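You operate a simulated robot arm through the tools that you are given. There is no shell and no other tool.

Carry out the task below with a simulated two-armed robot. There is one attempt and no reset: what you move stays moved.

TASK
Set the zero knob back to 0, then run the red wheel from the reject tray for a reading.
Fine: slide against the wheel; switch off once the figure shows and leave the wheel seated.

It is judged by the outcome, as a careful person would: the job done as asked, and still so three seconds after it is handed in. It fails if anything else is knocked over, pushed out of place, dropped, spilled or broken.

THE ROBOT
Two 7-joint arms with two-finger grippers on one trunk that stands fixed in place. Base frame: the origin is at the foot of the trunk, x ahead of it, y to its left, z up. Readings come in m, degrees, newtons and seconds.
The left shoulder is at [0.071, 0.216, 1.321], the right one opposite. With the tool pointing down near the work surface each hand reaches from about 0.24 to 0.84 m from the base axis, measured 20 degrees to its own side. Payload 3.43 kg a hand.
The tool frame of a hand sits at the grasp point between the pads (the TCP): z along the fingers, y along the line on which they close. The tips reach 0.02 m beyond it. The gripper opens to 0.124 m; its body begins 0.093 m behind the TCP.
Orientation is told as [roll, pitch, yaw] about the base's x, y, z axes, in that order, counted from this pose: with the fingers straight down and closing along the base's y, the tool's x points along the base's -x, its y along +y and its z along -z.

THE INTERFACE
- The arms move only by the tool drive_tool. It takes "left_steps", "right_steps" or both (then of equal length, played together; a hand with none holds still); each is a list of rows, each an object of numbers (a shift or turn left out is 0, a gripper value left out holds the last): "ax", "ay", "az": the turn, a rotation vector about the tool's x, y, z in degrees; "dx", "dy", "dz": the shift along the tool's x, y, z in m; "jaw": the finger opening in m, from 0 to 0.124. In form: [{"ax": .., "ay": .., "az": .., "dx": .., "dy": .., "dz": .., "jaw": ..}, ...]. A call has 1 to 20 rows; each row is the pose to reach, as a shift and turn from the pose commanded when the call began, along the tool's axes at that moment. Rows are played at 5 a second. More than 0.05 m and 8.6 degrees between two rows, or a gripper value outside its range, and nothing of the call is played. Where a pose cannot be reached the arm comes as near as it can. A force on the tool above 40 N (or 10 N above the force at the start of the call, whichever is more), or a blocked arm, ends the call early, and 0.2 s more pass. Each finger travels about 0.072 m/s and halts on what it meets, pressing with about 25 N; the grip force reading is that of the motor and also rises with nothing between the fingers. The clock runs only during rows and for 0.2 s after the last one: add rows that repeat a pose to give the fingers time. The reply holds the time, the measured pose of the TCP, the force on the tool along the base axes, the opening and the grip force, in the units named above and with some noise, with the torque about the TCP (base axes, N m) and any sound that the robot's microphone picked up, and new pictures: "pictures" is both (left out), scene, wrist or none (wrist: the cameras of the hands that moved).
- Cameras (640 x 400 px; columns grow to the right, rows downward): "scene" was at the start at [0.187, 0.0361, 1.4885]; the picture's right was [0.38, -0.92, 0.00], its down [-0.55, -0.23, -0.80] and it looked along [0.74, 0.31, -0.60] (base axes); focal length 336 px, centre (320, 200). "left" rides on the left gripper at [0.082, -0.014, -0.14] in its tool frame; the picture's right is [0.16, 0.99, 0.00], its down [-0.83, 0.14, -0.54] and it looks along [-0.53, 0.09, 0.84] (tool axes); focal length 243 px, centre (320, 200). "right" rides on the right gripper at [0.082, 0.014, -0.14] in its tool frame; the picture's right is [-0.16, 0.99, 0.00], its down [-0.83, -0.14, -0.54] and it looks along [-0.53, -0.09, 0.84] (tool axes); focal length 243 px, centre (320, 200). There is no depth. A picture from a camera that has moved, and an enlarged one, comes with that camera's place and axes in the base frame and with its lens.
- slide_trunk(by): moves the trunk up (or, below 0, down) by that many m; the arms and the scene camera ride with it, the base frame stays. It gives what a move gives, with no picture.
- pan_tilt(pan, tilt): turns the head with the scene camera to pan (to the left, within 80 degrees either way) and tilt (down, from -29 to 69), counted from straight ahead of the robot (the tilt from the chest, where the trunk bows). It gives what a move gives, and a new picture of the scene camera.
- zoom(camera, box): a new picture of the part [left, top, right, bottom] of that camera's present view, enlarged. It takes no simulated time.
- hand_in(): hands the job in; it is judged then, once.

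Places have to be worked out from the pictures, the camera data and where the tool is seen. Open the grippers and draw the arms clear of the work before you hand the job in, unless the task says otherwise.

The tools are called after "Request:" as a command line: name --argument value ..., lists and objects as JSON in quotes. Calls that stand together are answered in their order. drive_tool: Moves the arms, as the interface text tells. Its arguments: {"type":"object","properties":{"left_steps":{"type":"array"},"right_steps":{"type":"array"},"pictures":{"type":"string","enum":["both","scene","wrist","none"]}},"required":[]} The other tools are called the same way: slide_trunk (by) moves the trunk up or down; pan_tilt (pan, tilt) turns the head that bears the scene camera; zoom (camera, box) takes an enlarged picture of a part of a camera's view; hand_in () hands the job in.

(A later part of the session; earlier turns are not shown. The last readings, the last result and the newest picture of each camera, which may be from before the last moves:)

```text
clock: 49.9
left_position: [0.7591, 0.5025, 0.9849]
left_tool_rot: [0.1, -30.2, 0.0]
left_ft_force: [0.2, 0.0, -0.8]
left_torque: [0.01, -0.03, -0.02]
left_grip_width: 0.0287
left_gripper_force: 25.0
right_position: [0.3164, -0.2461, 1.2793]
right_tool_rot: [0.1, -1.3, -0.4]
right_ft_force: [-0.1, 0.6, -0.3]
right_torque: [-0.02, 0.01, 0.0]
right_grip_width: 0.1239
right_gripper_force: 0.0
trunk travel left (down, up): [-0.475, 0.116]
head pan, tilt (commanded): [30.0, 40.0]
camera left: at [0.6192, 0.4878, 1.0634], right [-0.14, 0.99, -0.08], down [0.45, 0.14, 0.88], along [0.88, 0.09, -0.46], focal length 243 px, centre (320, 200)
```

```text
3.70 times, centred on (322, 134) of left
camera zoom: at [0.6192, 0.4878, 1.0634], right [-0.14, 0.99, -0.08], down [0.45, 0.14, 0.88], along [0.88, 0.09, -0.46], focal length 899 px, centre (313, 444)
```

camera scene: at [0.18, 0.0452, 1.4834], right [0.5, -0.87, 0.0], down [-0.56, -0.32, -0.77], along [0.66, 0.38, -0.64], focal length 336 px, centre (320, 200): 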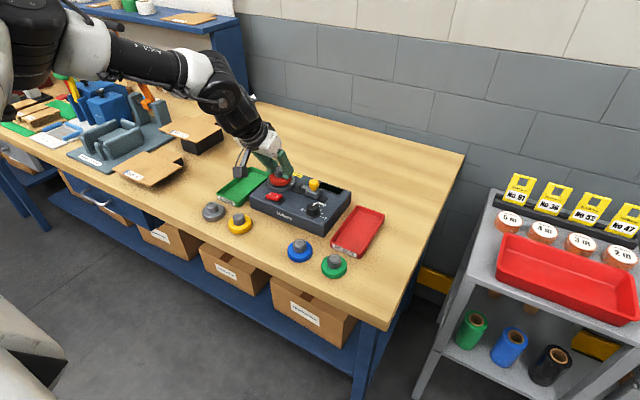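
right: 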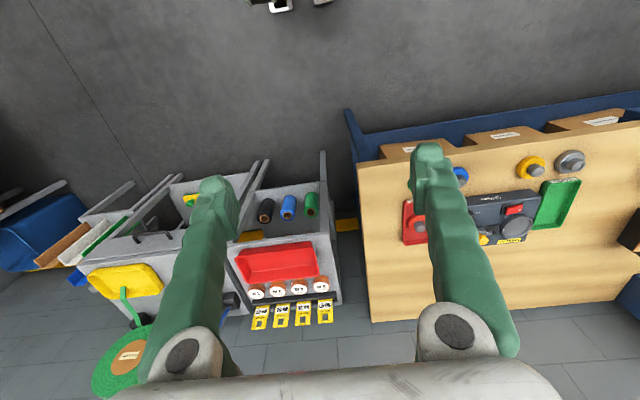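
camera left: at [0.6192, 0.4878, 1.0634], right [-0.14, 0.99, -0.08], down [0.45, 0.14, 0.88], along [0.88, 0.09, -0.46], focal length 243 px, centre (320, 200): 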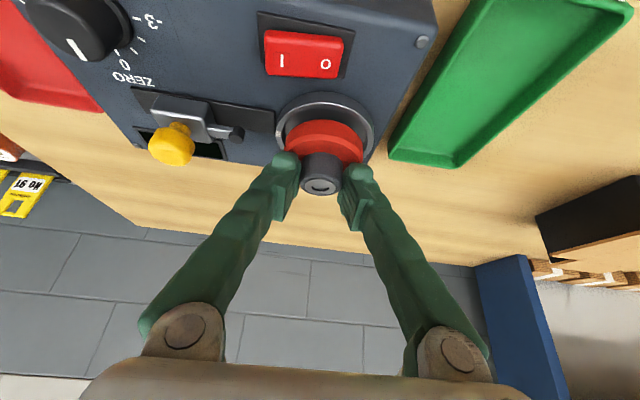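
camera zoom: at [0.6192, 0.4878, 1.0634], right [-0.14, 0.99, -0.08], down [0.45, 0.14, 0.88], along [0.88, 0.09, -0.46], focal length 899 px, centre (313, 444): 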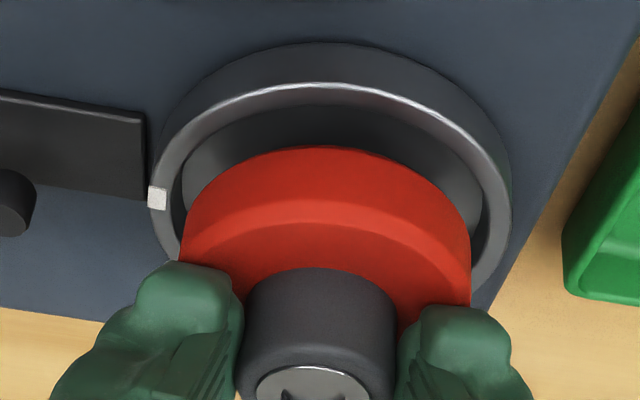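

Combining the scene lateral offset with the contact torque (touching on the near-right rim), the dish centre is about (0.7625, 0.5015). I shift +2.5 mm x, −0.6 mm y and lower again, watching the force.

Request:
drive_tool --left_steps '[{"dx": -0.0022, "dy": -0.0006, "dz": 0.0013, "jaw": 0.022}, {"dx": -0.0002, "dy": -0.0006, "dz": 0.0047, "jaw": 0.022}, {"dx": 0.0018, "dy": -0.0006, "dz": 0.0082, "jaw": 0.022}, {"dx": 0.0028, "dy": -0.0006, "dz": 0.0099, "jaw": 0.022}, {"dx": 0.0028, "dy": -0.0006, "dz": 0.0099, "jaw": 0.022}]' --pictures "wrist"

Request:
zoom --camera "scene" --box '[250, 155, 314, 203]'

Request:
zoom --camera "left" --box '[250, 80, 394, 188]'

```text
clock: 51.1
left_position: [0.7617, 0.5014, 0.976]
left_tool_rot: [0.1, -30.1, 0.0]
left_ft_force: [0.7, -0.3, -0.8]
left_torque: [-0.04, -0.01, 0.03]
left_grip_width: 0.0285
left_gripper_force: 25.2
right_position: [0.3164, -0.2469, 1.2788]
right_tool_rot: [0.0, -1.2, -0.3]
right_ft_force: [0.3, 0.6, -0.7]
right_torque: [0.0, 0.03, 0.03]
right_grip_width: 0.124
right_gripper_force: 0.0
trunk travel left (down, up): [-0.475, 0.116]
head pan, tilt (commanded): [30.0, 40.0]
camera left: at [0.6219, 0.4871, 1.0537], right [-0.14, 0.99, -0.08], down [0.45, 0.14, 0.88], along [0.88, 0.09, -0.46], focal length 243 px, centre (320, 200)
```

left: 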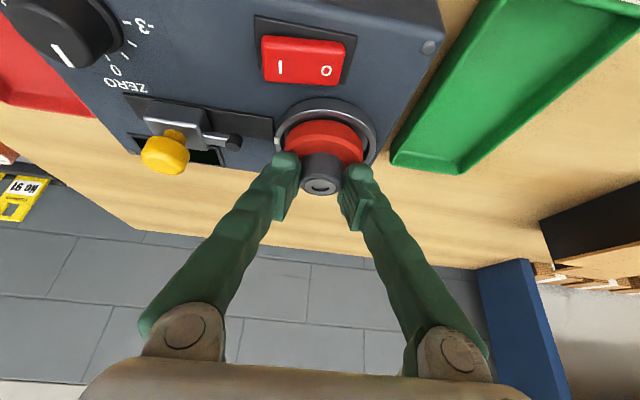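

```text
8.33 times, centred on (282, 179) of scene
camera zoom: at [0.1801, 0.0452, 1.4834], right [0.5, -0.87, 0.0], down [-0.56, -0.32, -0.77], along [0.66, 0.38, -0.64], focal length 2802 px, centre (637, 375)
```

zoom: 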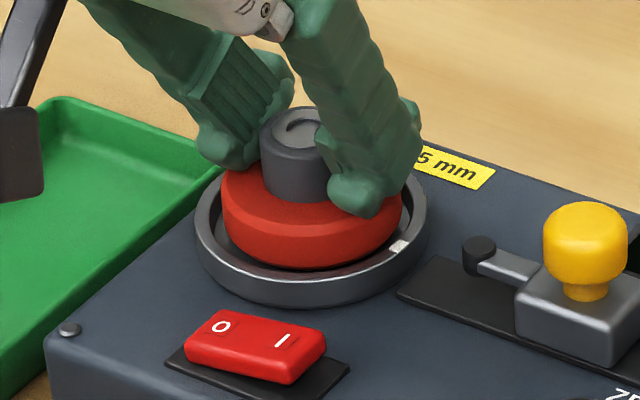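

```text
3.70 times, centred on (322, 134) of left
camera zoom: at [0.6219, 0.4871, 1.0537], right [-0.14, 0.99, -0.08], down [0.45, 0.14, 0.88], along [0.88, 0.09, -0.46], focal length 899 px, centre (313, 444)
```

zoom: 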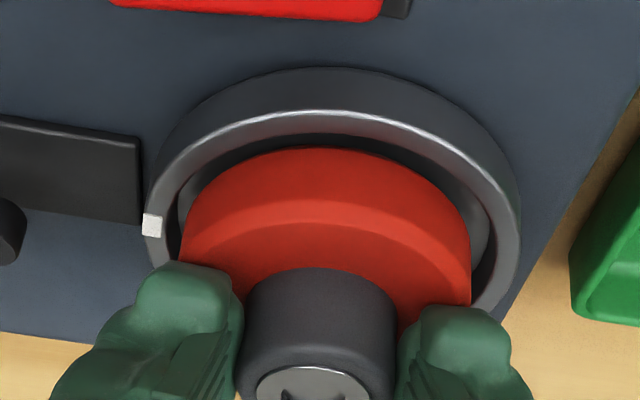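

The wheel is now inside the rim with no contact force. I continue lowering a few millimetres until it meets the dish floor.

Request:
drive_tool --left_steps '[{"dx": 0.001, "dz": 0.0017, "jaw": 0.022}, {"dx": 0.002, "dz": 0.0035, "jaw": 0.022}, {"dx": 0.0025, "dz": 0.0043, "jaw": 0.022}, {"dx": 0.0025, "dz": 0.0043, "jaw": 0.022}]' --pictures "none"

```text
clock: 52.1
left_position: [0.7632, 0.5021, 0.9733]
left_tool_rot: [0.1, -30.3, -0.1]
left_ft_force: [0.4, 1.0, 4.4]
left_torque: [0.04, 0.05, -0.02]
left_grip_width: 0.0288
left_gripper_force: 25.3
right_position: [0.3173, -0.2474, 1.2782]
right_tool_rot: [0.0, -1.3, -0.3]
right_ft_force: [-0.1, -0.1, -0.7]
right_torque: [0.02, 0.01, 0.01]
right_grip_width: 0.1237
right_gripper_force: 0.1
trunk travel left (down, up): [-0.475, 0.116]
head pan, tilt (commanded): [30.0, 40.0]
```

Contact with the dish floor is flat (about 4 N, negligible torque). I release the hub by opening the jaws moderately.

Request:
drive_tool --left_steps '[{"jaw": 0.03}, {"jaw": 0.036}, {"jaw": 0.042}, {"jaw": 0.042}]' --pictures "wrist"

Request:
zoom --camera "scene" --box '[250, 155, 314, 203]'

Request:
zoom --camera "left" --box '[230, 80, 394, 200]'

```text
clock: 53.1
left_position: [0.7629, 0.5007, 0.9713]
left_tool_rot: [0.1, -30.1, 0.0]
left_ft_force: [-0.2, 3.7, 5.9]
left_torque: [0.0, -0.04, -0.01]
left_grip_width: 0.0404
left_gripper_force: 0.1
right_position: [0.3171, -0.2477, 1.2787]
right_tool_rot: [0.0, -1.3, -0.3]
right_ft_force: [0.2, 0.6, 0.6]
right_torque: [0.02, -0.01, -0.01]
right_grip_width: 0.124
right_gripper_force: 0.0
trunk travel left (down, up): [-0.475, 0.116]
head pan, tilt (commanded): [30.0, 40.0]
camera left: at [0.6217, 0.4872, 1.0496], right [-0.14, 0.99, -0.08], down [0.45, 0.14, 0.88], along [0.88, 0.09, -0.46], focal length 243 px, centre (320, 200)
```

left: 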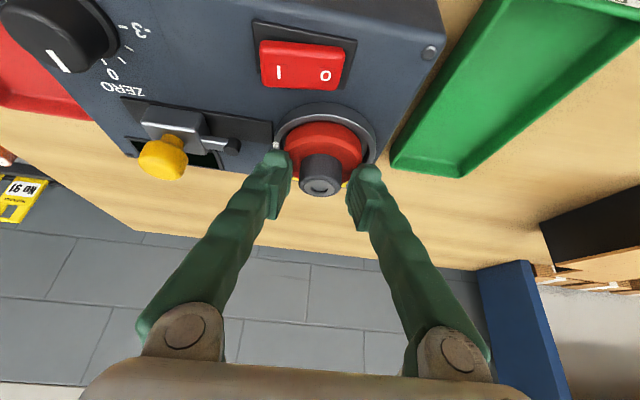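

```text
8.33 times, centred on (282, 179) of scene
camera zoom: at [0.1794, 0.045, 1.4835], right [0.5, -0.87, 0.0], down [-0.56, -0.32, -0.77], along [0.66, 0.38, -0.64], focal length 2802 px, centre (637, 375)
```

zoom: 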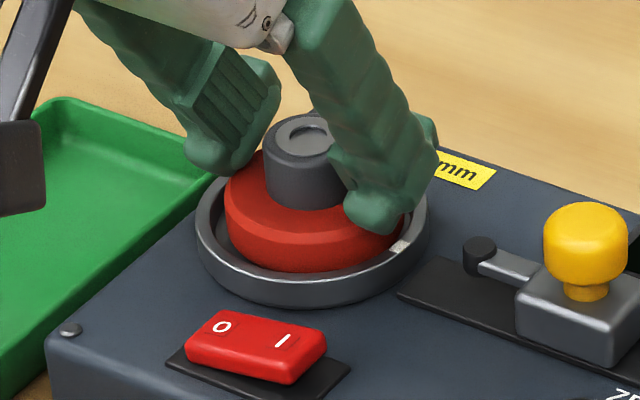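

```text
3.33 times, centred on (312, 140) of left
camera zoom: at [0.6217, 0.4872, 1.0496], right [-0.14, 0.99, -0.08], down [0.45, 0.14, 0.88], along [0.88, 0.09, -0.46], focal length 809 px, centre (347, 400)
```

zoom: 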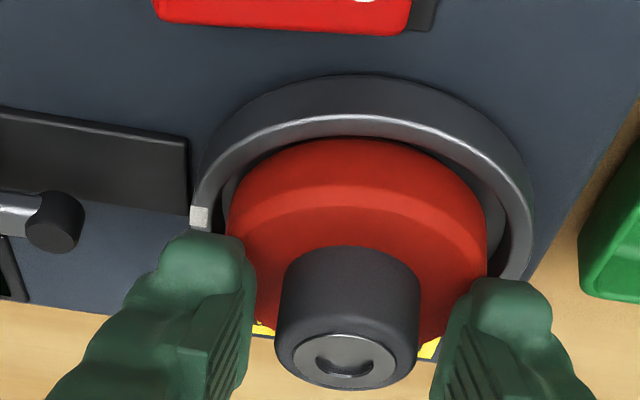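

The wheel has dropped into the dish and the hub is free between the pads. I lift straight up out of the way.

Request:
drive_tool --left_steps '[{"dx": -0.0025, "dz": -0.0043, "jaw": 0.044}, {"dx": -0.0075, "dz": -0.013, "jaw": 0.046}, {"dx": -0.015, "dz": -0.026, "jaw": 0.048}, {"dx": -0.025, "dz": -0.0433, "jaw": 0.05}, {"dx": -0.035, "dz": -0.0606, "jaw": 0.05}, {"dx": -0.035, "dz": -0.0606, "jaw": 0.05}]'

Request:
zoom --camera "scene" --box '[250, 155, 314, 203]'

Request:
zoom --camera "left" --box '[230, 60, 394, 180]'

```text
clock: 54.5
left_position: [0.7625, 0.5006, 1.0398]
left_tool_rot: [0.0, -30.2, -0.1]
left_ft_force: [-0.4, 0.6, -0.3]
left_torque: [0.01, 0.03, 0.01]
left_grip_width: 0.0497
left_gripper_force: 0.0
right_position: [0.3173, -0.2458, 1.2782]
right_tool_rot: [0.1, -1.2, -0.3]
right_ft_force: [1.0, 0.5, -0.4]
right_torque: [0.02, 0.01, 0.01]
right_grip_width: 0.124
right_gripper_force: 0.1
trunk travel left (down, up): [-0.475, 0.116]
head pan, tilt (commanded): [30.0, 40.0]
camera scene: at [0.1805, 0.0453, 1.4833], right [0.5, -0.87, 0.0], down [-0.56, -0.32, -0.77], along [0.66, 0.38, -0.64], focal length 336 px, centre (320, 200)
camera left: at [0.6215, 0.487, 1.1188], right [-0.14, 0.99, -0.08], down [0.45, 0.14, 0.88], along [0.88, 0.09, -0.46], focal length 243 px, centre (320, 200)
```

scene: 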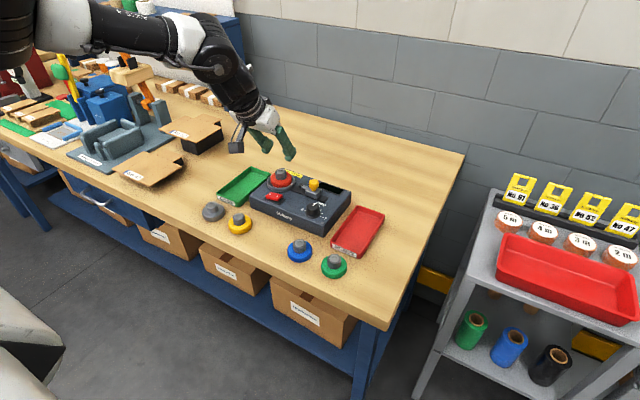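
left: 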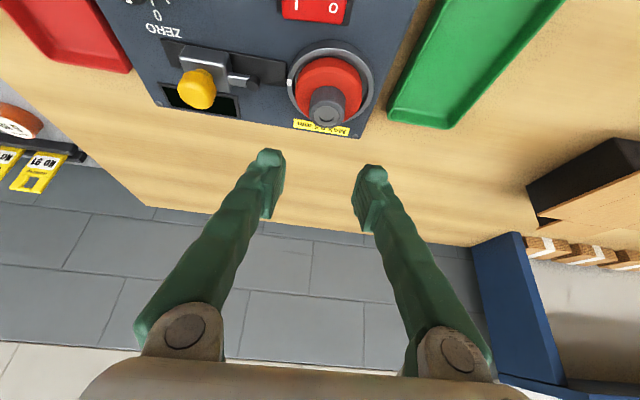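

```text
8.33 times, centred on (282, 179) of scene
camera zoom: at [0.1805, 0.0453, 1.4833], right [0.5, -0.87, 0.0], down [-0.56, -0.32, -0.77], along [0.66, 0.38, -0.64], focal length 2802 px, centre (637, 375)
```

zoom: 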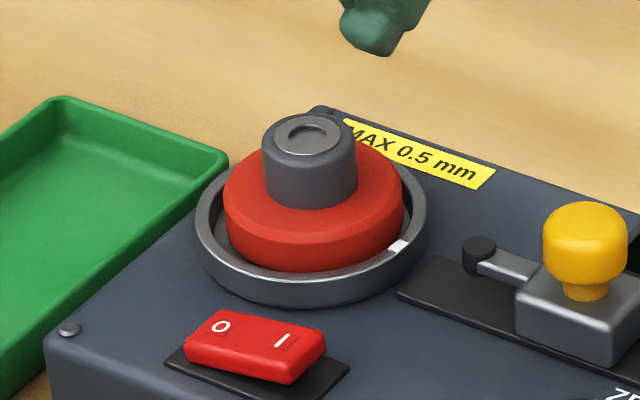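

```text
3.33 times, centred on (312, 120) of left
camera zoom: at [0.6215, 0.487, 1.1188], right [-0.14, 0.99, -0.08], down [0.45, 0.14, 0.88], along [0.88, 0.09, -0.46], focal length 809 px, centre (347, 467)
```

zoom: 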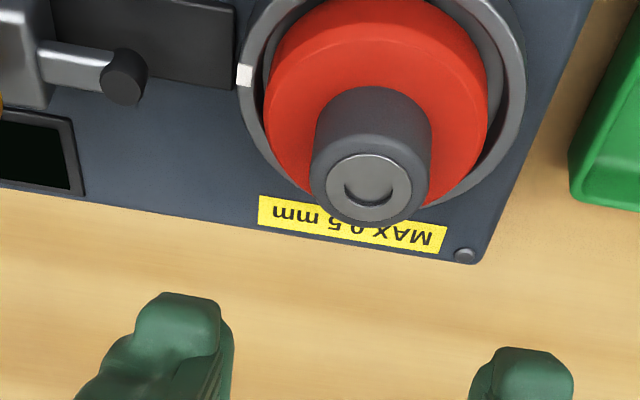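

The red wheel sits level in the dish, roughly central. Next I measure the yellow slide handle precisely from both cameras.

Request:
zoom --camera "left" --box '[140, 30, 300, 130]'

Request:
zoom --camera "scene" --box '[290, 165, 340, 200]'

```text
4.00 times, centred on (220, 80) of left
camera zoom: at [0.6215, 0.487, 1.1188], right [-0.14, 0.99, -0.08], down [0.45, 0.14, 0.88], along [0.88, 0.09, -0.46], focal length 970 px, centre (720, 680)
```

zoom: 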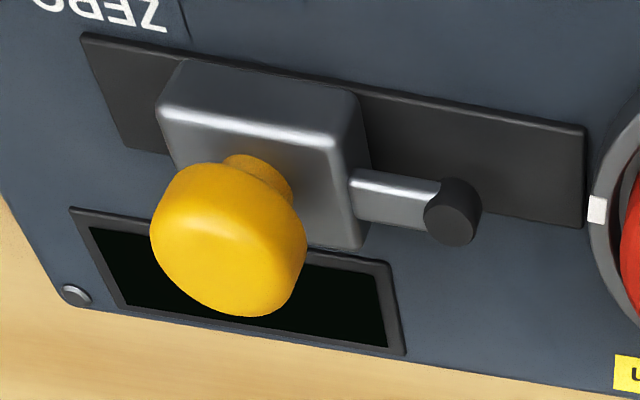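

```text
11.43 times, centred on (315, 182) of scene
camera zoom: at [0.1805, 0.0453, 1.4833], right [0.5, -0.87, 0.0], down [-0.56, -0.32, -0.77], along [0.66, 0.38, -0.64], focal length 3842 px, centre (377, 400)
```

zoom: 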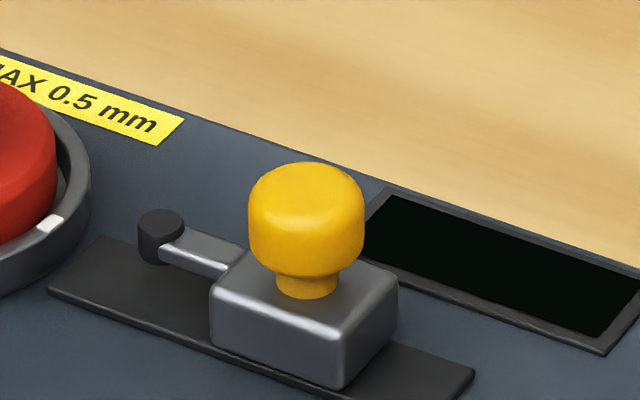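

The handle body centre is about (0.7615, 0.3987, 0.965) and the roller tip is in line with the dish centre at z ≈ 0.947. I move over the handle with jaws at 0.05 and descend around it.

Request:
drive_tool --left_steps '[{"dx": 0.0003, "dy": -0.034, "jaw": 0.05}, {"dx": 0.0006, "dy": -0.068, "jaw": 0.05}, {"dx": 0.0009, "dy": -0.1019, "dz": -0.0005, "jaw": 0.05}, {"dx": 0.0134, "dy": -0.1019, "dz": 0.021, "jaw": 0.05}, {"dx": 0.0239, "dy": -0.1019, "dz": 0.039, "jaw": 0.05}, {"dx": 0.0239, "dy": -0.1019, "dz": 0.039, "jaw": 0.05}]'

Request:
zoom --camera "left" --box '[240, 80, 400, 200]'

Request:
zoom --camera "scene" --box '[260, 140, 350, 210]'

```text
clock: 55.9
left_position: [0.7617, 0.3999, 0.9959]
left_tool_rot: [0.2, -30.1, -0.1]
left_ft_force: [-0.4, -0.1, 0.4]
left_torque: [0.01, -0.04, 0.0]
left_grip_width: 0.0498
left_gripper_force: 0.1
right_position: [0.3158, -0.2469, 1.2786]
right_tool_rot: [0.0, -1.3, -0.4]
right_ft_force: [-0.2, -0.8, 0.4]
right_torque: [0.01, 0.02, -0.01]
right_grip_width: 0.1242
right_gripper_force: 0.1
trunk travel left (down, up): [-0.475, 0.116]
head pan, tilt (commanded): [30.0, 40.0]
camera scene: at [0.1795, 0.0445, 1.4835], right [0.5, -0.87, 0.0], down [-0.56, -0.32, -0.77], along [0.66, 0.38, -0.64], focal length 336 px, centre (320, 200)
camera left: at [0.6208, 0.3846, 1.0734], right [-0.14, 0.99, -0.08], down [0.45, 0.14, 0.88], along [0.88, 0.09, -0.46], focal length 243 px, centre (320, 200)
```

scene: 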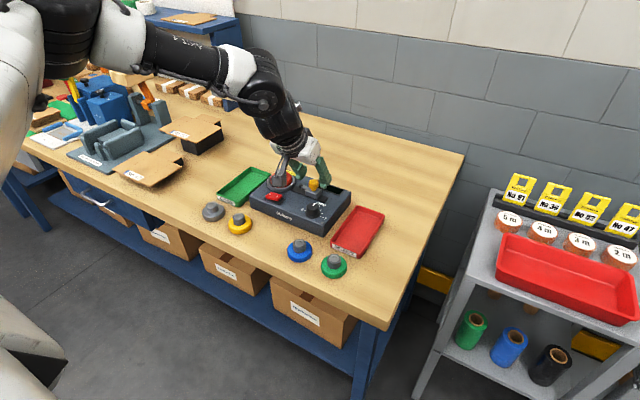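
left: 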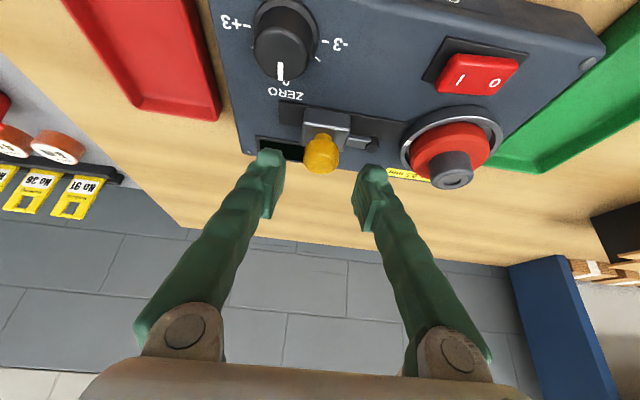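

```text
3.33 times, centred on (320, 140) of left
camera zoom: at [0.6208, 0.3846, 1.0734], right [-0.14, 0.99, -0.08], down [0.45, 0.14, 0.88], along [0.88, 0.09, -0.46], focal length 809 px, centre (320, 400)
```

zoom: 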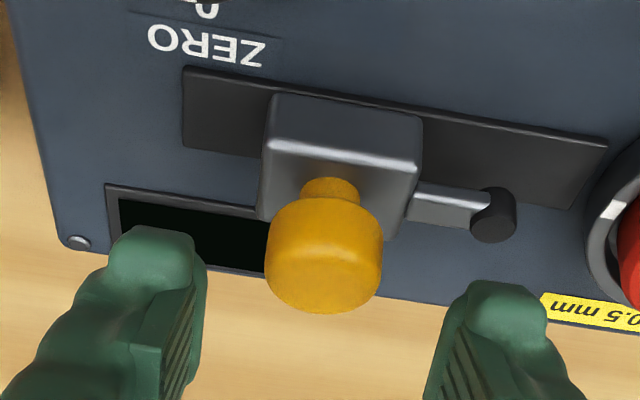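

```text
5.71 times, centred on (305, 175) of scene
camera zoom: at [0.1795, 0.0445, 1.4835], right [0.5, -0.87, 0.0], down [-0.56, -0.32, -0.77], along [0.66, 0.38, -0.64], focal length 1921 px, centre (406, 343)
```

zoom: 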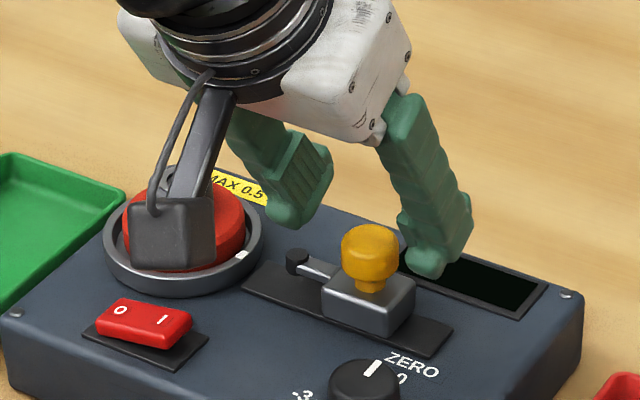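

The handle is centred between the fingers. I descend to z ≈ 0.972 and close gently on it.

Request:
drive_tool --left_steps '[{"dx": 0.006, "dz": 0.0104, "jaw": 0.05}, {"dx": 0.012, "dz": 0.0208, "jaw": 0.05}, {"dx": 0.012, "dz": 0.0208, "jaw": 0.05}, {"dx": 0.012, "dz": 0.0208, "jaw": 0.036}, {"dx": 0.012, "dz": 0.0208, "jaw": 0.02}, {"dx": 0.012, "dz": 0.0208, "jaw": 0.02}, {"dx": 0.012, "dz": 0.0208, "jaw": 0.02}]' --pictures "wrist"

Request:
zoom --camera "left" --box '[240, 80, 400, 200]'

Request:
zoom --camera "scene" --box '[260, 140, 350, 210]'

```text
clock: 57.5
left_position: [0.7612, 0.4001, 0.9711]
left_tool_rot: [0.1, -30.0, 0.0]
left_ft_force: [0.9, -3.4, -2.5]
left_torque: [-0.06, -0.18, -0.04]
left_grip_width: 0.0246
left_gripper_force: 45.3
right_position: [0.3179, -0.2472, 1.2779]
right_tool_rot: [-0.1, -1.3, -0.2]
right_ft_force: [-0.3, -0.5, 0.6]
right_torque: [-0.03, -0.02, -0.01]
right_grip_width: 0.1242
right_gripper_force: 0.1
trunk travel left (down, up): [-0.475, 0.116]
head pan, tilt (commanded): [30.0, 40.0]
camera left: at [0.6209, 0.3851, 1.0487], right [-0.14, 0.99, -0.08], down [0.45, 0.14, 0.88], along [0.88, 0.09, -0.46], focal length 243 px, centre (320, 200)
```

left: 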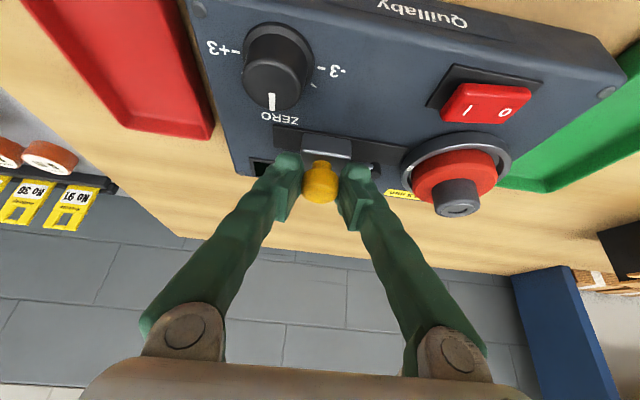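

```text
3.33 times, centred on (320, 140) of left
camera zoom: at [0.6209, 0.3851, 1.0487], right [-0.14, 0.99, -0.08], down [0.45, 0.14, 0.88], along [0.88, 0.09, -0.46], focal length 809 px, centre (320, 400)
```

zoom: 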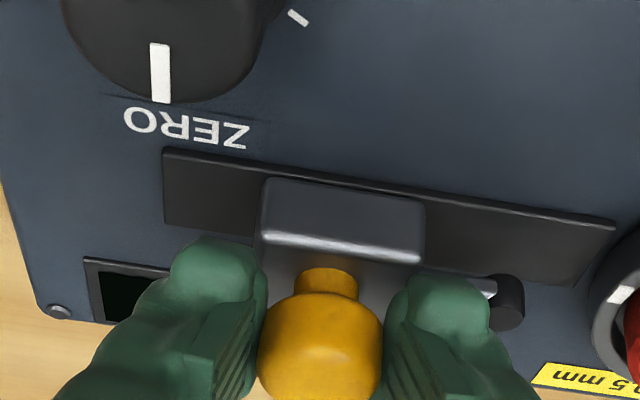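

```text
5.71 times, centred on (305, 175) of scene
camera zoom: at [0.1806, 0.0449, 1.4833], right [0.5, -0.87, 0.0], down [-0.56, -0.32, -0.77], along [0.66, 0.38, -0.64], focal length 1921 px, centre (406, 343)
```

zoom: 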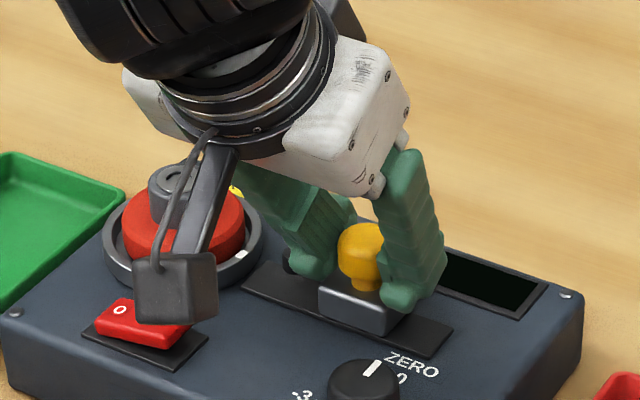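

The handle is gripped at 0.0246 m. I slide it +15 mm in y slowly and watch the force.

Request:
drive_tool --left_steps '[{"dy": 0.003, "jaw": 0.02}, {"dy": 0.006, "jaw": 0.02}, {"dy": 0.009, "jaw": 0.02}, {"dy": 0.012, "jaw": 0.02}, {"dy": 0.015, "jaw": 0.02}, {"dy": 0.015, "jaw": 0.02}]' --pictures "wrist"

Request:
zoom --camera "left" --box '[240, 80, 400, 200]'

```text
clock: 58.9
left_position: [0.7624, 0.4159, 0.9705]
left_tool_rot: [0.0, -30.2, -0.1]
left_ft_force: [-0.4, 0.5, -3.1]
left_torque: [-0.01, 0.25, 0.0]
left_grip_width: 0.0244
left_gripper_force: 44.8
right_position: [0.3181, -0.2459, 1.2785]
right_tool_rot: [0.0, -1.2, -0.2]
right_ft_force: [-0.1, -0.4, 0.4]
right_torque: [-0.01, 0.02, -0.02]
right_grip_width: 0.124
right_gripper_force: 0.0
trunk travel left (down, up): [-0.475, 0.116]
head pan, tilt (commanded): [30.0, 40.0]
camera left: at [0.6209, 0.4006, 1.0488], right [-0.14, 0.99, -0.08], down [0.45, 0.14, 0.88], along [0.88, 0.09, -0.46], focal length 243 px, centre (320, 200)
```

left: 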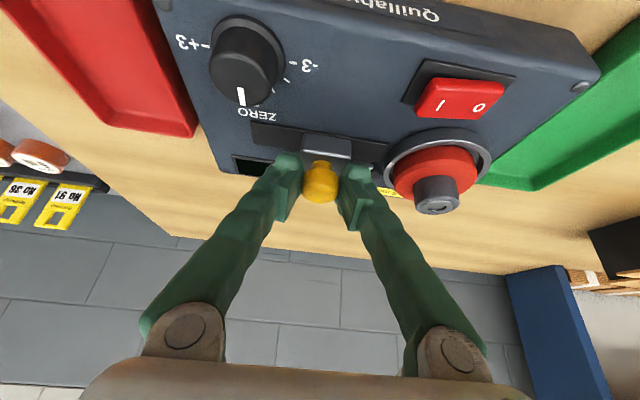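

```text
3.33 times, centred on (320, 140) of left
camera zoom: at [0.6209, 0.4006, 1.0488], right [-0.14, 0.99, -0.08], down [0.45, 0.14, 0.88], along [0.88, 0.09, -0.46], focal length 809 px, centre (320, 400)
```

zoom: 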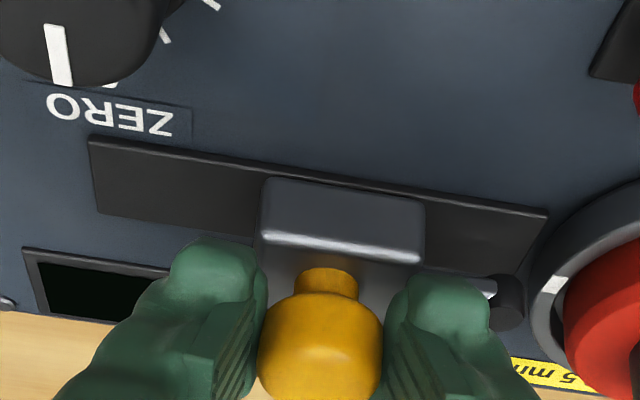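

The slide follows freely. I advance another 8 mm, then creep.

Request:
drive_tool --left_steps '[{"dy": 0.002, "jaw": 0.02}, {"dy": 0.004, "jaw": 0.02}, {"dy": 0.006, "jaw": 0.02}, {"dy": 0.008, "jaw": 0.02}, {"dy": 0.008, "jaw": 0.02}]' --pictures "wrist"

Request:
zoom --camera "left" --box '[300, 100, 440, 200]'

Request:
zoom --camera "scene" --box '[260, 150, 340, 210]'

```text
clock: 60.1
left_position: [0.7617, 0.4231, 0.971]
left_tool_rot: [0.1, -30.1, 0.0]
left_ft_force: [1.3, 1.1, -3.8]
left_torque: [0.03, -0.03, -0.04]
left_grip_width: 0.0243
left_gripper_force: 45.1
right_position: [0.3176, -0.2454, 1.278]
right_tool_rot: [0.0, -1.3, -0.3]
right_ft_force: [-0.2, -0.5, -0.3]
right_torque: [-0.02, -0.01, 0.0]
right_grip_width: 0.1241
right_gripper_force: 0.0
trunk travel left (down, up): [-0.475, 0.116]
head pan, tilt (commanded): [30.0, 40.0]
camera left: at [0.6208, 0.4086, 1.0487], right [-0.14, 0.99, -0.08], down [0.45, 0.14, 0.88], along [0.88, 0.09, -0.46], focal length 243 px, centre (320, 200)
```

left: 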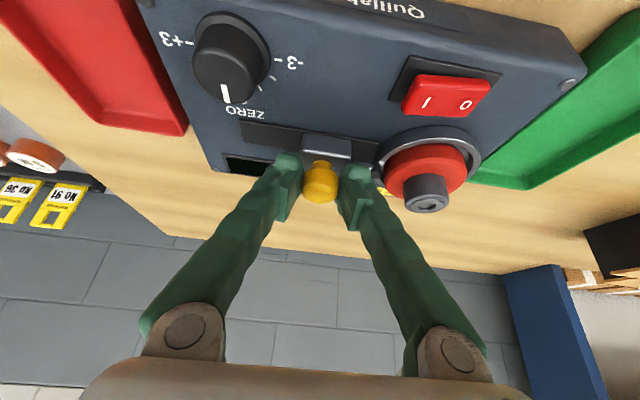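

```text
4.00 times, centred on (370, 150) of left
camera zoom: at [0.6208, 0.4086, 1.0487], right [-0.14, 0.99, -0.08], down [0.45, 0.14, 0.88], along [0.88, 0.09, -0.46], focal length 970 px, centre (120, 400)
```

zoom: 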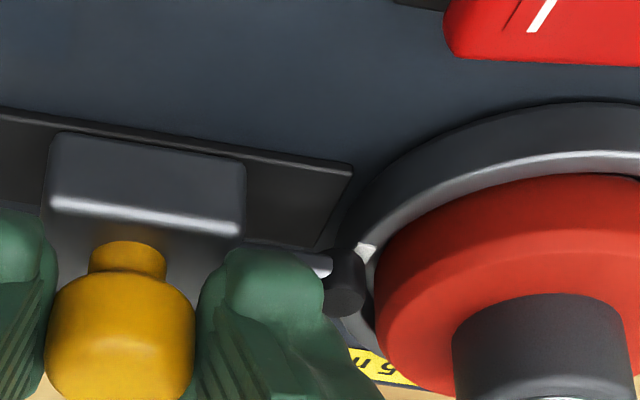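

```text
6.67 times, centred on (300, 180) of scene
camera zoom: at [0.1806, 0.0454, 1.4833], right [0.5, -0.87, 0.0], down [-0.56, -0.32, -0.77], along [0.66, 0.38, -0.64], focal length 2241 px, centre (453, 333)
```

zoom: 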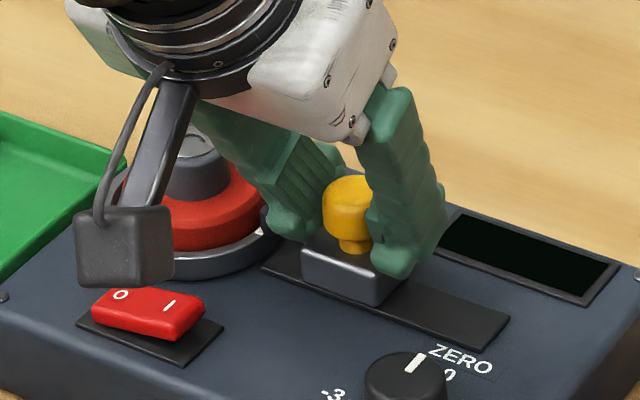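

The roller is about 2 mm from the wheel. I creep 3 mm in 1 mm steps and read the force.

Request:
drive_tool --left_steps '[{"dy": 0.001, "jaw": 0.02}, {"dy": 0.002, "jaw": 0.02}, {"dy": 0.003, "jaw": 0.02}, {"dy": 0.003, "jaw": 0.02}]' --pictures "wrist"

Request:
zoom --camera "left" --box '[300, 100, 440, 200]'

```text
clock: 61.1
left_position: [0.7606, 0.4263, 0.9711]
left_tool_rot: [0.1, -30.1, 0.0]
left_ft_force: [-0.6, 1.4, -2.7]
left_torque: [0.04, 0.06, 0.03]
left_grip_width: 0.0245
left_gripper_force: 44.6
right_position: [0.318, -0.2451, 1.2787]
right_tool_rot: [0.1, -1.4, -0.2]
right_ft_force: [0.9, -0.5, -0.4]
right_torque: [0.0, -0.01, -0.02]
right_grip_width: 0.124
right_gripper_force: 0.2
trunk travel left (down, up): [-0.475, 0.116]
head pan, tilt (commanded): [30.0, 40.0]
camera left: at [0.6208, 0.4119, 1.0487], right [-0.14, 0.99, -0.08], down [0.45, 0.14, 0.88], along [0.88, 0.09, -0.46], focal length 243 px, centre (320, 200)
```

left: 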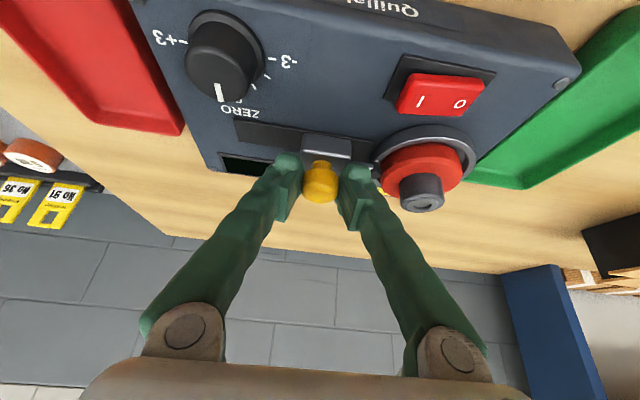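

```text
4.00 times, centred on (370, 150) of left
camera zoom: at [0.6208, 0.4119, 1.0487], right [-0.14, 0.99, -0.08], down [0.45, 0.14, 0.88], along [0.88, 0.09, -0.46], focal length 970 px, centre (120, 400)
```

zoom: 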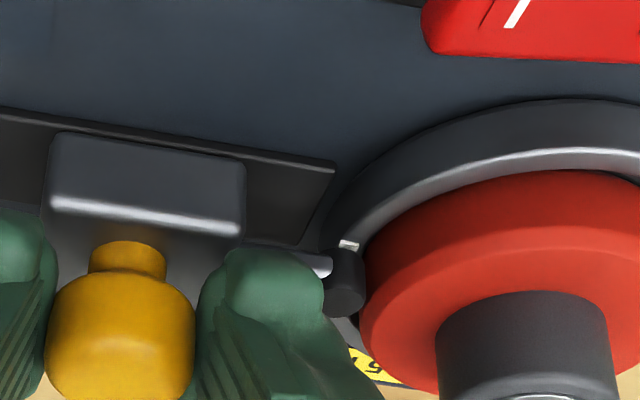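

The roller looks almost touching; force is still near zero. I creep another 2 mm.

Request:
drive_tool --left_steps '[{"dy": 0.0007, "jaw": 0.02}, {"dy": 0.0014, "jaw": 0.02}, {"dy": 0.002, "jaw": 0.02}, {"dy": 0.002, "jaw": 0.02}]' --pictures "wrist"

Request:
zoom --camera "left" --box '[300, 100, 440, 200]'

Request:
zoom --camera "scene" --box '[260, 150, 340, 210]'

```text
clock: 62.1
left_position: [0.7616, 0.4281, 0.9711]
left_tool_rot: [0.1, -30.2, 0.0]
left_ft_force: [-0.4, -0.2, -3.1]
left_torque: [-0.02, 0.04, -0.03]
left_grip_width: 0.0246
left_gripper_force: 45.5
right_position: [0.3172, -0.2461, 1.2779]
right_tool_rot: [0.0, -1.3, -0.2]
right_ft_force: [-0.7, 0.2, 0.6]
right_torque: [-0.02, 0.01, 0.03]
right_grip_width: 0.1237
right_gripper_force: 0.0
trunk travel left (down, up): [-0.475, 0.116]
head pan, tilt (commanded): [30.0, 40.0]
camera left: at [0.6208, 0.4133, 1.0488], right [-0.14, 0.99, -0.08], down [0.45, 0.14, 0.88], along [0.88, 0.09, -0.46], focal length 243 px, centre (320, 200)
```

left: 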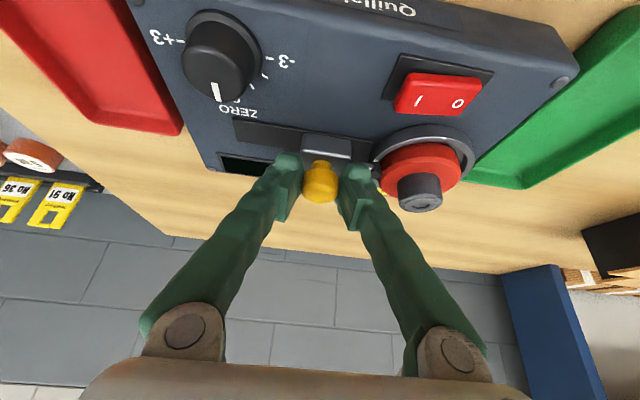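

```text
4.00 times, centred on (370, 150) of left
camera zoom: at [0.6208, 0.4133, 1.0488], right [-0.14, 0.99, -0.08], down [0.45, 0.14, 0.88], along [0.88, 0.09, -0.46], focal length 970 px, centre (120, 400)
```

zoom: 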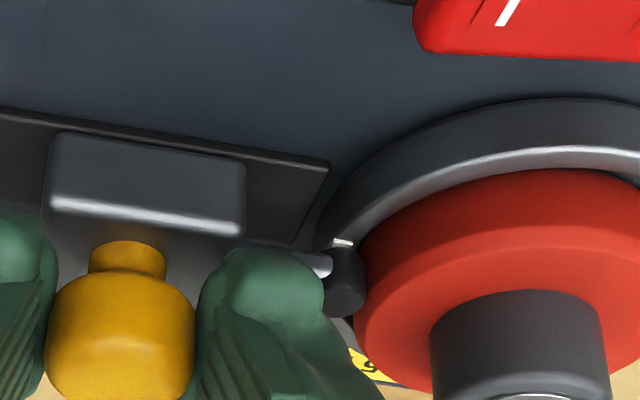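

```text
6.67 times, centred on (300, 180) of scene
camera zoom: at [0.1804, 0.0453, 1.4834], right [0.5, -0.87, 0.0], down [-0.56, -0.32, -0.77], along [0.66, 0.38, -0.64], focal length 2241 px, centre (453, 333)
```

zoom: 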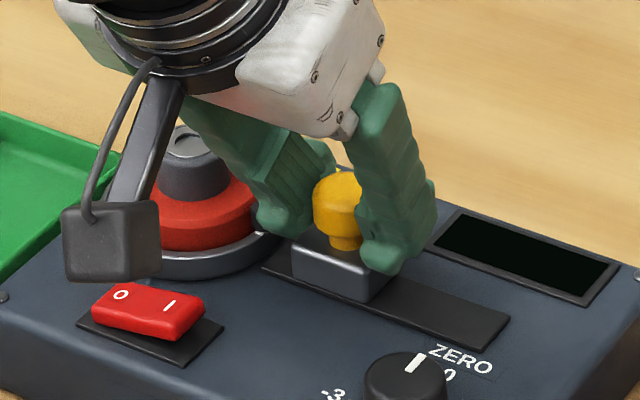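

The force is still tiny because the loose wheel offers little resistance. I look closely at the gap between wheel and rim on the far side and at the roller contact.

Request:
zoom --camera "left" --box '[360, 110, 490, 220]'

Request:
zoom --camera "left" --box '[365, 145, 405, 185]'

```text
3.64 times, centred on (425, 165) of left
camera zoom: at [0.6208, 0.4133, 1.0488], right [-0.14, 0.99, -0.08], down [0.45, 0.14, 0.88], along [0.88, 0.09, -0.46], focal length 882 px, centre (-62, 327)
```

zoom: 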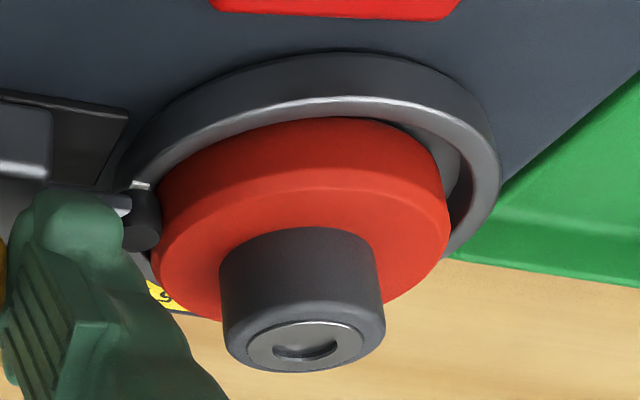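

```text
10.00 times, centred on (385, 165) of left
camera zoom: at [0.6208, 0.4133, 1.0488], right [-0.14, 0.99, -0.08], down [0.45, 0.14, 0.88], along [0.88, 0.09, -0.46], focal length 2426 px, centre (-330, 550)
```

zoom: 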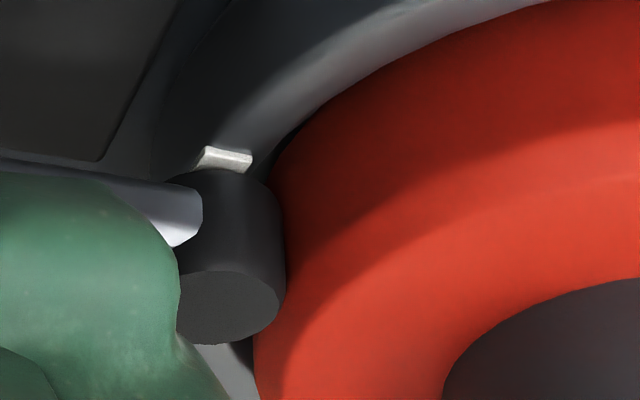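

The roller appears right at the wheel's edge. I advance 1.5 mm more in small steps to be sure of firm contact, watching both force and the wheel's position.

Request:
drive_tool --left_steps '[{"dy": 0.0005, "jaw": 0.02}, {"dy": 0.001, "jaw": 0.02}, {"dy": 0.0015, "jaw": 0.02}, {"dy": 0.0015, "jaw": 0.02}]' --pictures "none"

Request:
zoom --camera "left" --box '[360, 110, 490, 220]'

Request:
zoom --camera "left" --box '[365, 145, 405, 185]'

```text
clock: 63.1
left_position: [0.7613, 0.4275, 0.9705]
left_tool_rot: [0.1, -30.1, 0.0]
left_ft_force: [-3.1, -6.1, -3.3]
left_torque: [-0.1, 0.16, -0.04]
left_grip_width: 0.0247
left_gripper_force: 45.0
right_position: [0.3172, -0.2476, 1.2784]
right_tool_rot: [0.0, -1.3, -0.2]
right_ft_force: [-0.5, -0.1, 0.3]
right_torque: [0.02, -0.02, 0.03]
right_grip_width: 0.1239
right_gripper_force: 0.0
trunk travel left (down, up): [-0.475, 0.116]
head pan, tilt (commanded): [30.0, 40.0]
```

```text
3.64 times, centred on (425, 165) of left
camera zoom: at [0.6208, 0.4138, 1.0488], right [-0.14, 0.99, -0.08], down [0.45, 0.14, 0.88], along [0.88, 0.09, -0.46], focal length 882 px, centre (-62, 327)
```

zoom: 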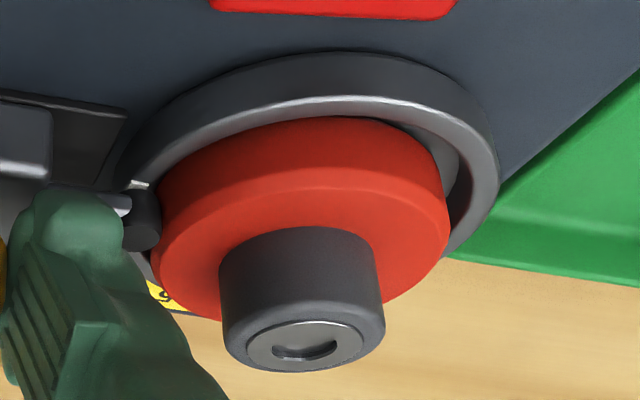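

```text
10.00 times, centred on (385, 165) of left
camera zoom: at [0.6208, 0.4138, 1.0488], right [-0.14, 0.99, -0.08], down [0.45, 0.14, 0.88], along [0.88, 0.09, -0.46], focal length 2426 px, centre (-330, 550)
```

zoom: 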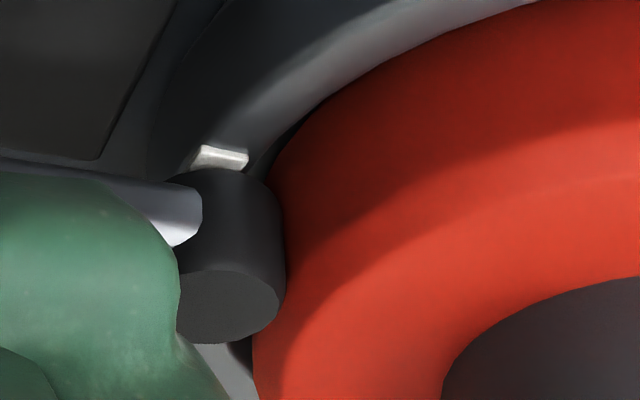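

The reading shows −6 N in y with no further travel, so the roller is firmly against the wheel. I open the jaws and check whether the slide stays.

Request:
drive_tool --left_steps '[{"dy": -0.0005, "jaw": 0.03}, {"dy": -0.0005, "jaw": 0.04}, {"dy": -0.0005, "jaw": 0.046}, {"dy": -0.0005, "jaw": 0.046}]' --pictures "wrist"

Request:
zoom --camera "left" --box '[260, 100, 480, 230]'

```text
clock: 64.1
left_position: [0.7617, 0.4284, 0.9705]
left_tool_rot: [0.1, -30.1, 0.0]
left_ft_force: [-0.2, -0.3, -0.5]
left_torque: [0.01, 0.01, 0.01]
left_grip_width: 0.0462
left_gripper_force: 0.1
right_position: [0.3173, -0.2482, 1.2786]
right_tool_rot: [-0.1, -1.2, -0.4]
right_ft_force: [0.0, -0.6, -0.6]
right_torque: [0.05, 0.02, 0.0]
right_grip_width: 0.1241
right_gripper_force: 0.0
trunk travel left (down, up): [-0.475, 0.116]
head pan, tilt (commanded): [30.0, 40.0]
camera left: at [0.6211, 0.4143, 1.0488], right [-0.14, 0.99, -0.08], down [0.45, 0.14, 0.88], along [0.88, 0.09, -0.46], focal length 243 px, centre (320, 200)
```

left: 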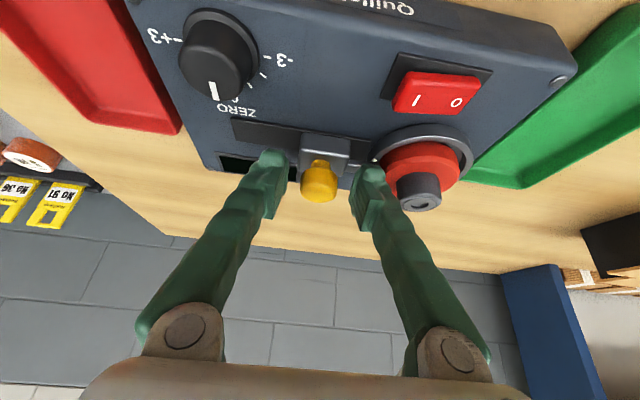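

```text
2.91 times, centred on (370, 165) of left
camera zoom: at [0.6211, 0.4143, 1.0488], right [-0.14, 0.99, -0.08], down [0.45, 0.14, 0.88], along [0.88, 0.09, -0.46], focal length 706 px, centre (174, 302)
```

zoom: 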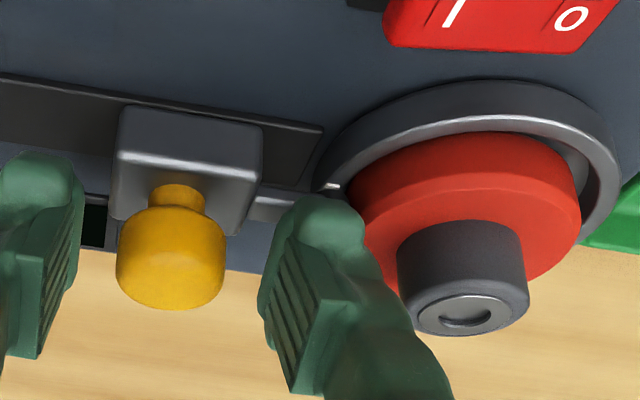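

The slide stayed put. I lift straight up to z ≈ 1.05 and check from above.

Request:
drive_tool --left_steps '[{"dx": -0.01, "dz": -0.0173, "jaw": 0.046}, {"dx": -0.02, "dz": -0.0346, "jaw": 0.046}, {"dx": -0.03, "dz": -0.052, "jaw": 0.046}, {"dx": -0.04, "dz": -0.0693, "jaw": 0.046}, {"dx": -0.04, "dz": -0.0693, "jaw": 0.046}]'

Request:
zoom --camera "left" --box '[260, 40, 420, 150]'

Request:
zoom --camera "scene" --box '[250, 160, 350, 225]'

```text
clock: 65.3
left_position: [0.7616, 0.4289, 1.0512]
left_tool_rot: [0.2, -30.1, 0.0]
left_ft_force: [0.2, 0.0, -0.3]
left_torque: [0.0, 0.0, 0.02]
left_grip_width: 0.046
left_gripper_force: 0.2
right_position: [0.317, -0.2464, 1.2779]
right_tool_rot: [0.0, -1.3, -0.3]
right_ft_force: [1.1, -0.3, 0.4]
right_torque: [0.01, 0.0, 0.01]
right_grip_width: 0.1236
right_gripper_force: 0.0
trunk travel left (down, up): [-0.475, 0.116]
head pan, tilt (commanded): [30.0, 40.0]
camera scene: at [0.1804, 0.0452, 1.4833], right [0.5, -0.87, 0.0], down [-0.56, -0.32, -0.77], along [0.66, 0.38, -0.64], focal length 336 px, centre (320, 200)
camera left: at [0.6207, 0.4141, 1.129], right [-0.14, 0.99, -0.08], down [0.45, 0.14, 0.88], along [0.88, 0.09, -0.46], focal length 243 px, centre (320, 200)
```

scene: 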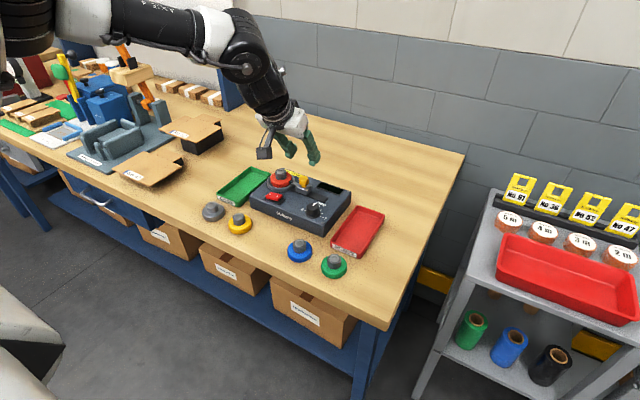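
left: 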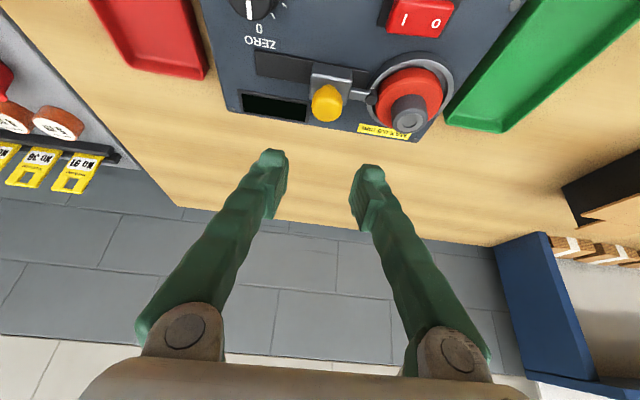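

```text
3.64 times, centred on (340, 95) of left
camera zoom: at [0.6207, 0.4141, 1.129], right [-0.14, 0.99, -0.08], down [0.45, 0.14, 0.88], along [0.88, 0.09, -0.46], focal length 882 px, centre (247, 582)
```

zoom: 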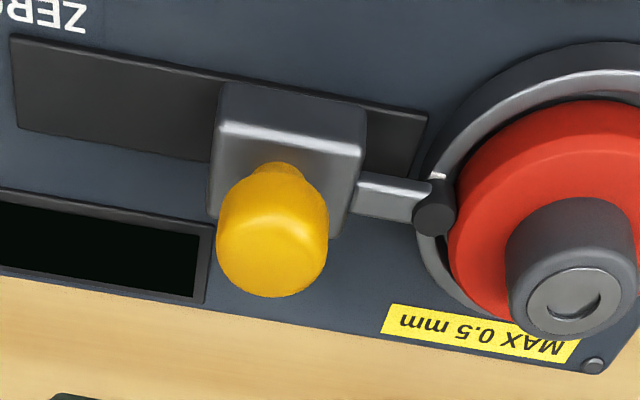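

```text
6.15 times, centred on (300, 192) of scene
camera zoom: at [0.1804, 0.0452, 1.4833], right [0.5, -0.87, 0.0], down [-0.56, -0.32, -0.77], along [0.66, 0.38, -0.64], focal length 2069 px, centre (443, 246)
```

zoom: 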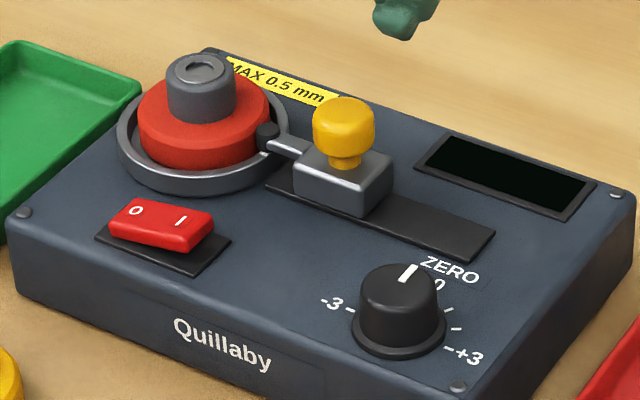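

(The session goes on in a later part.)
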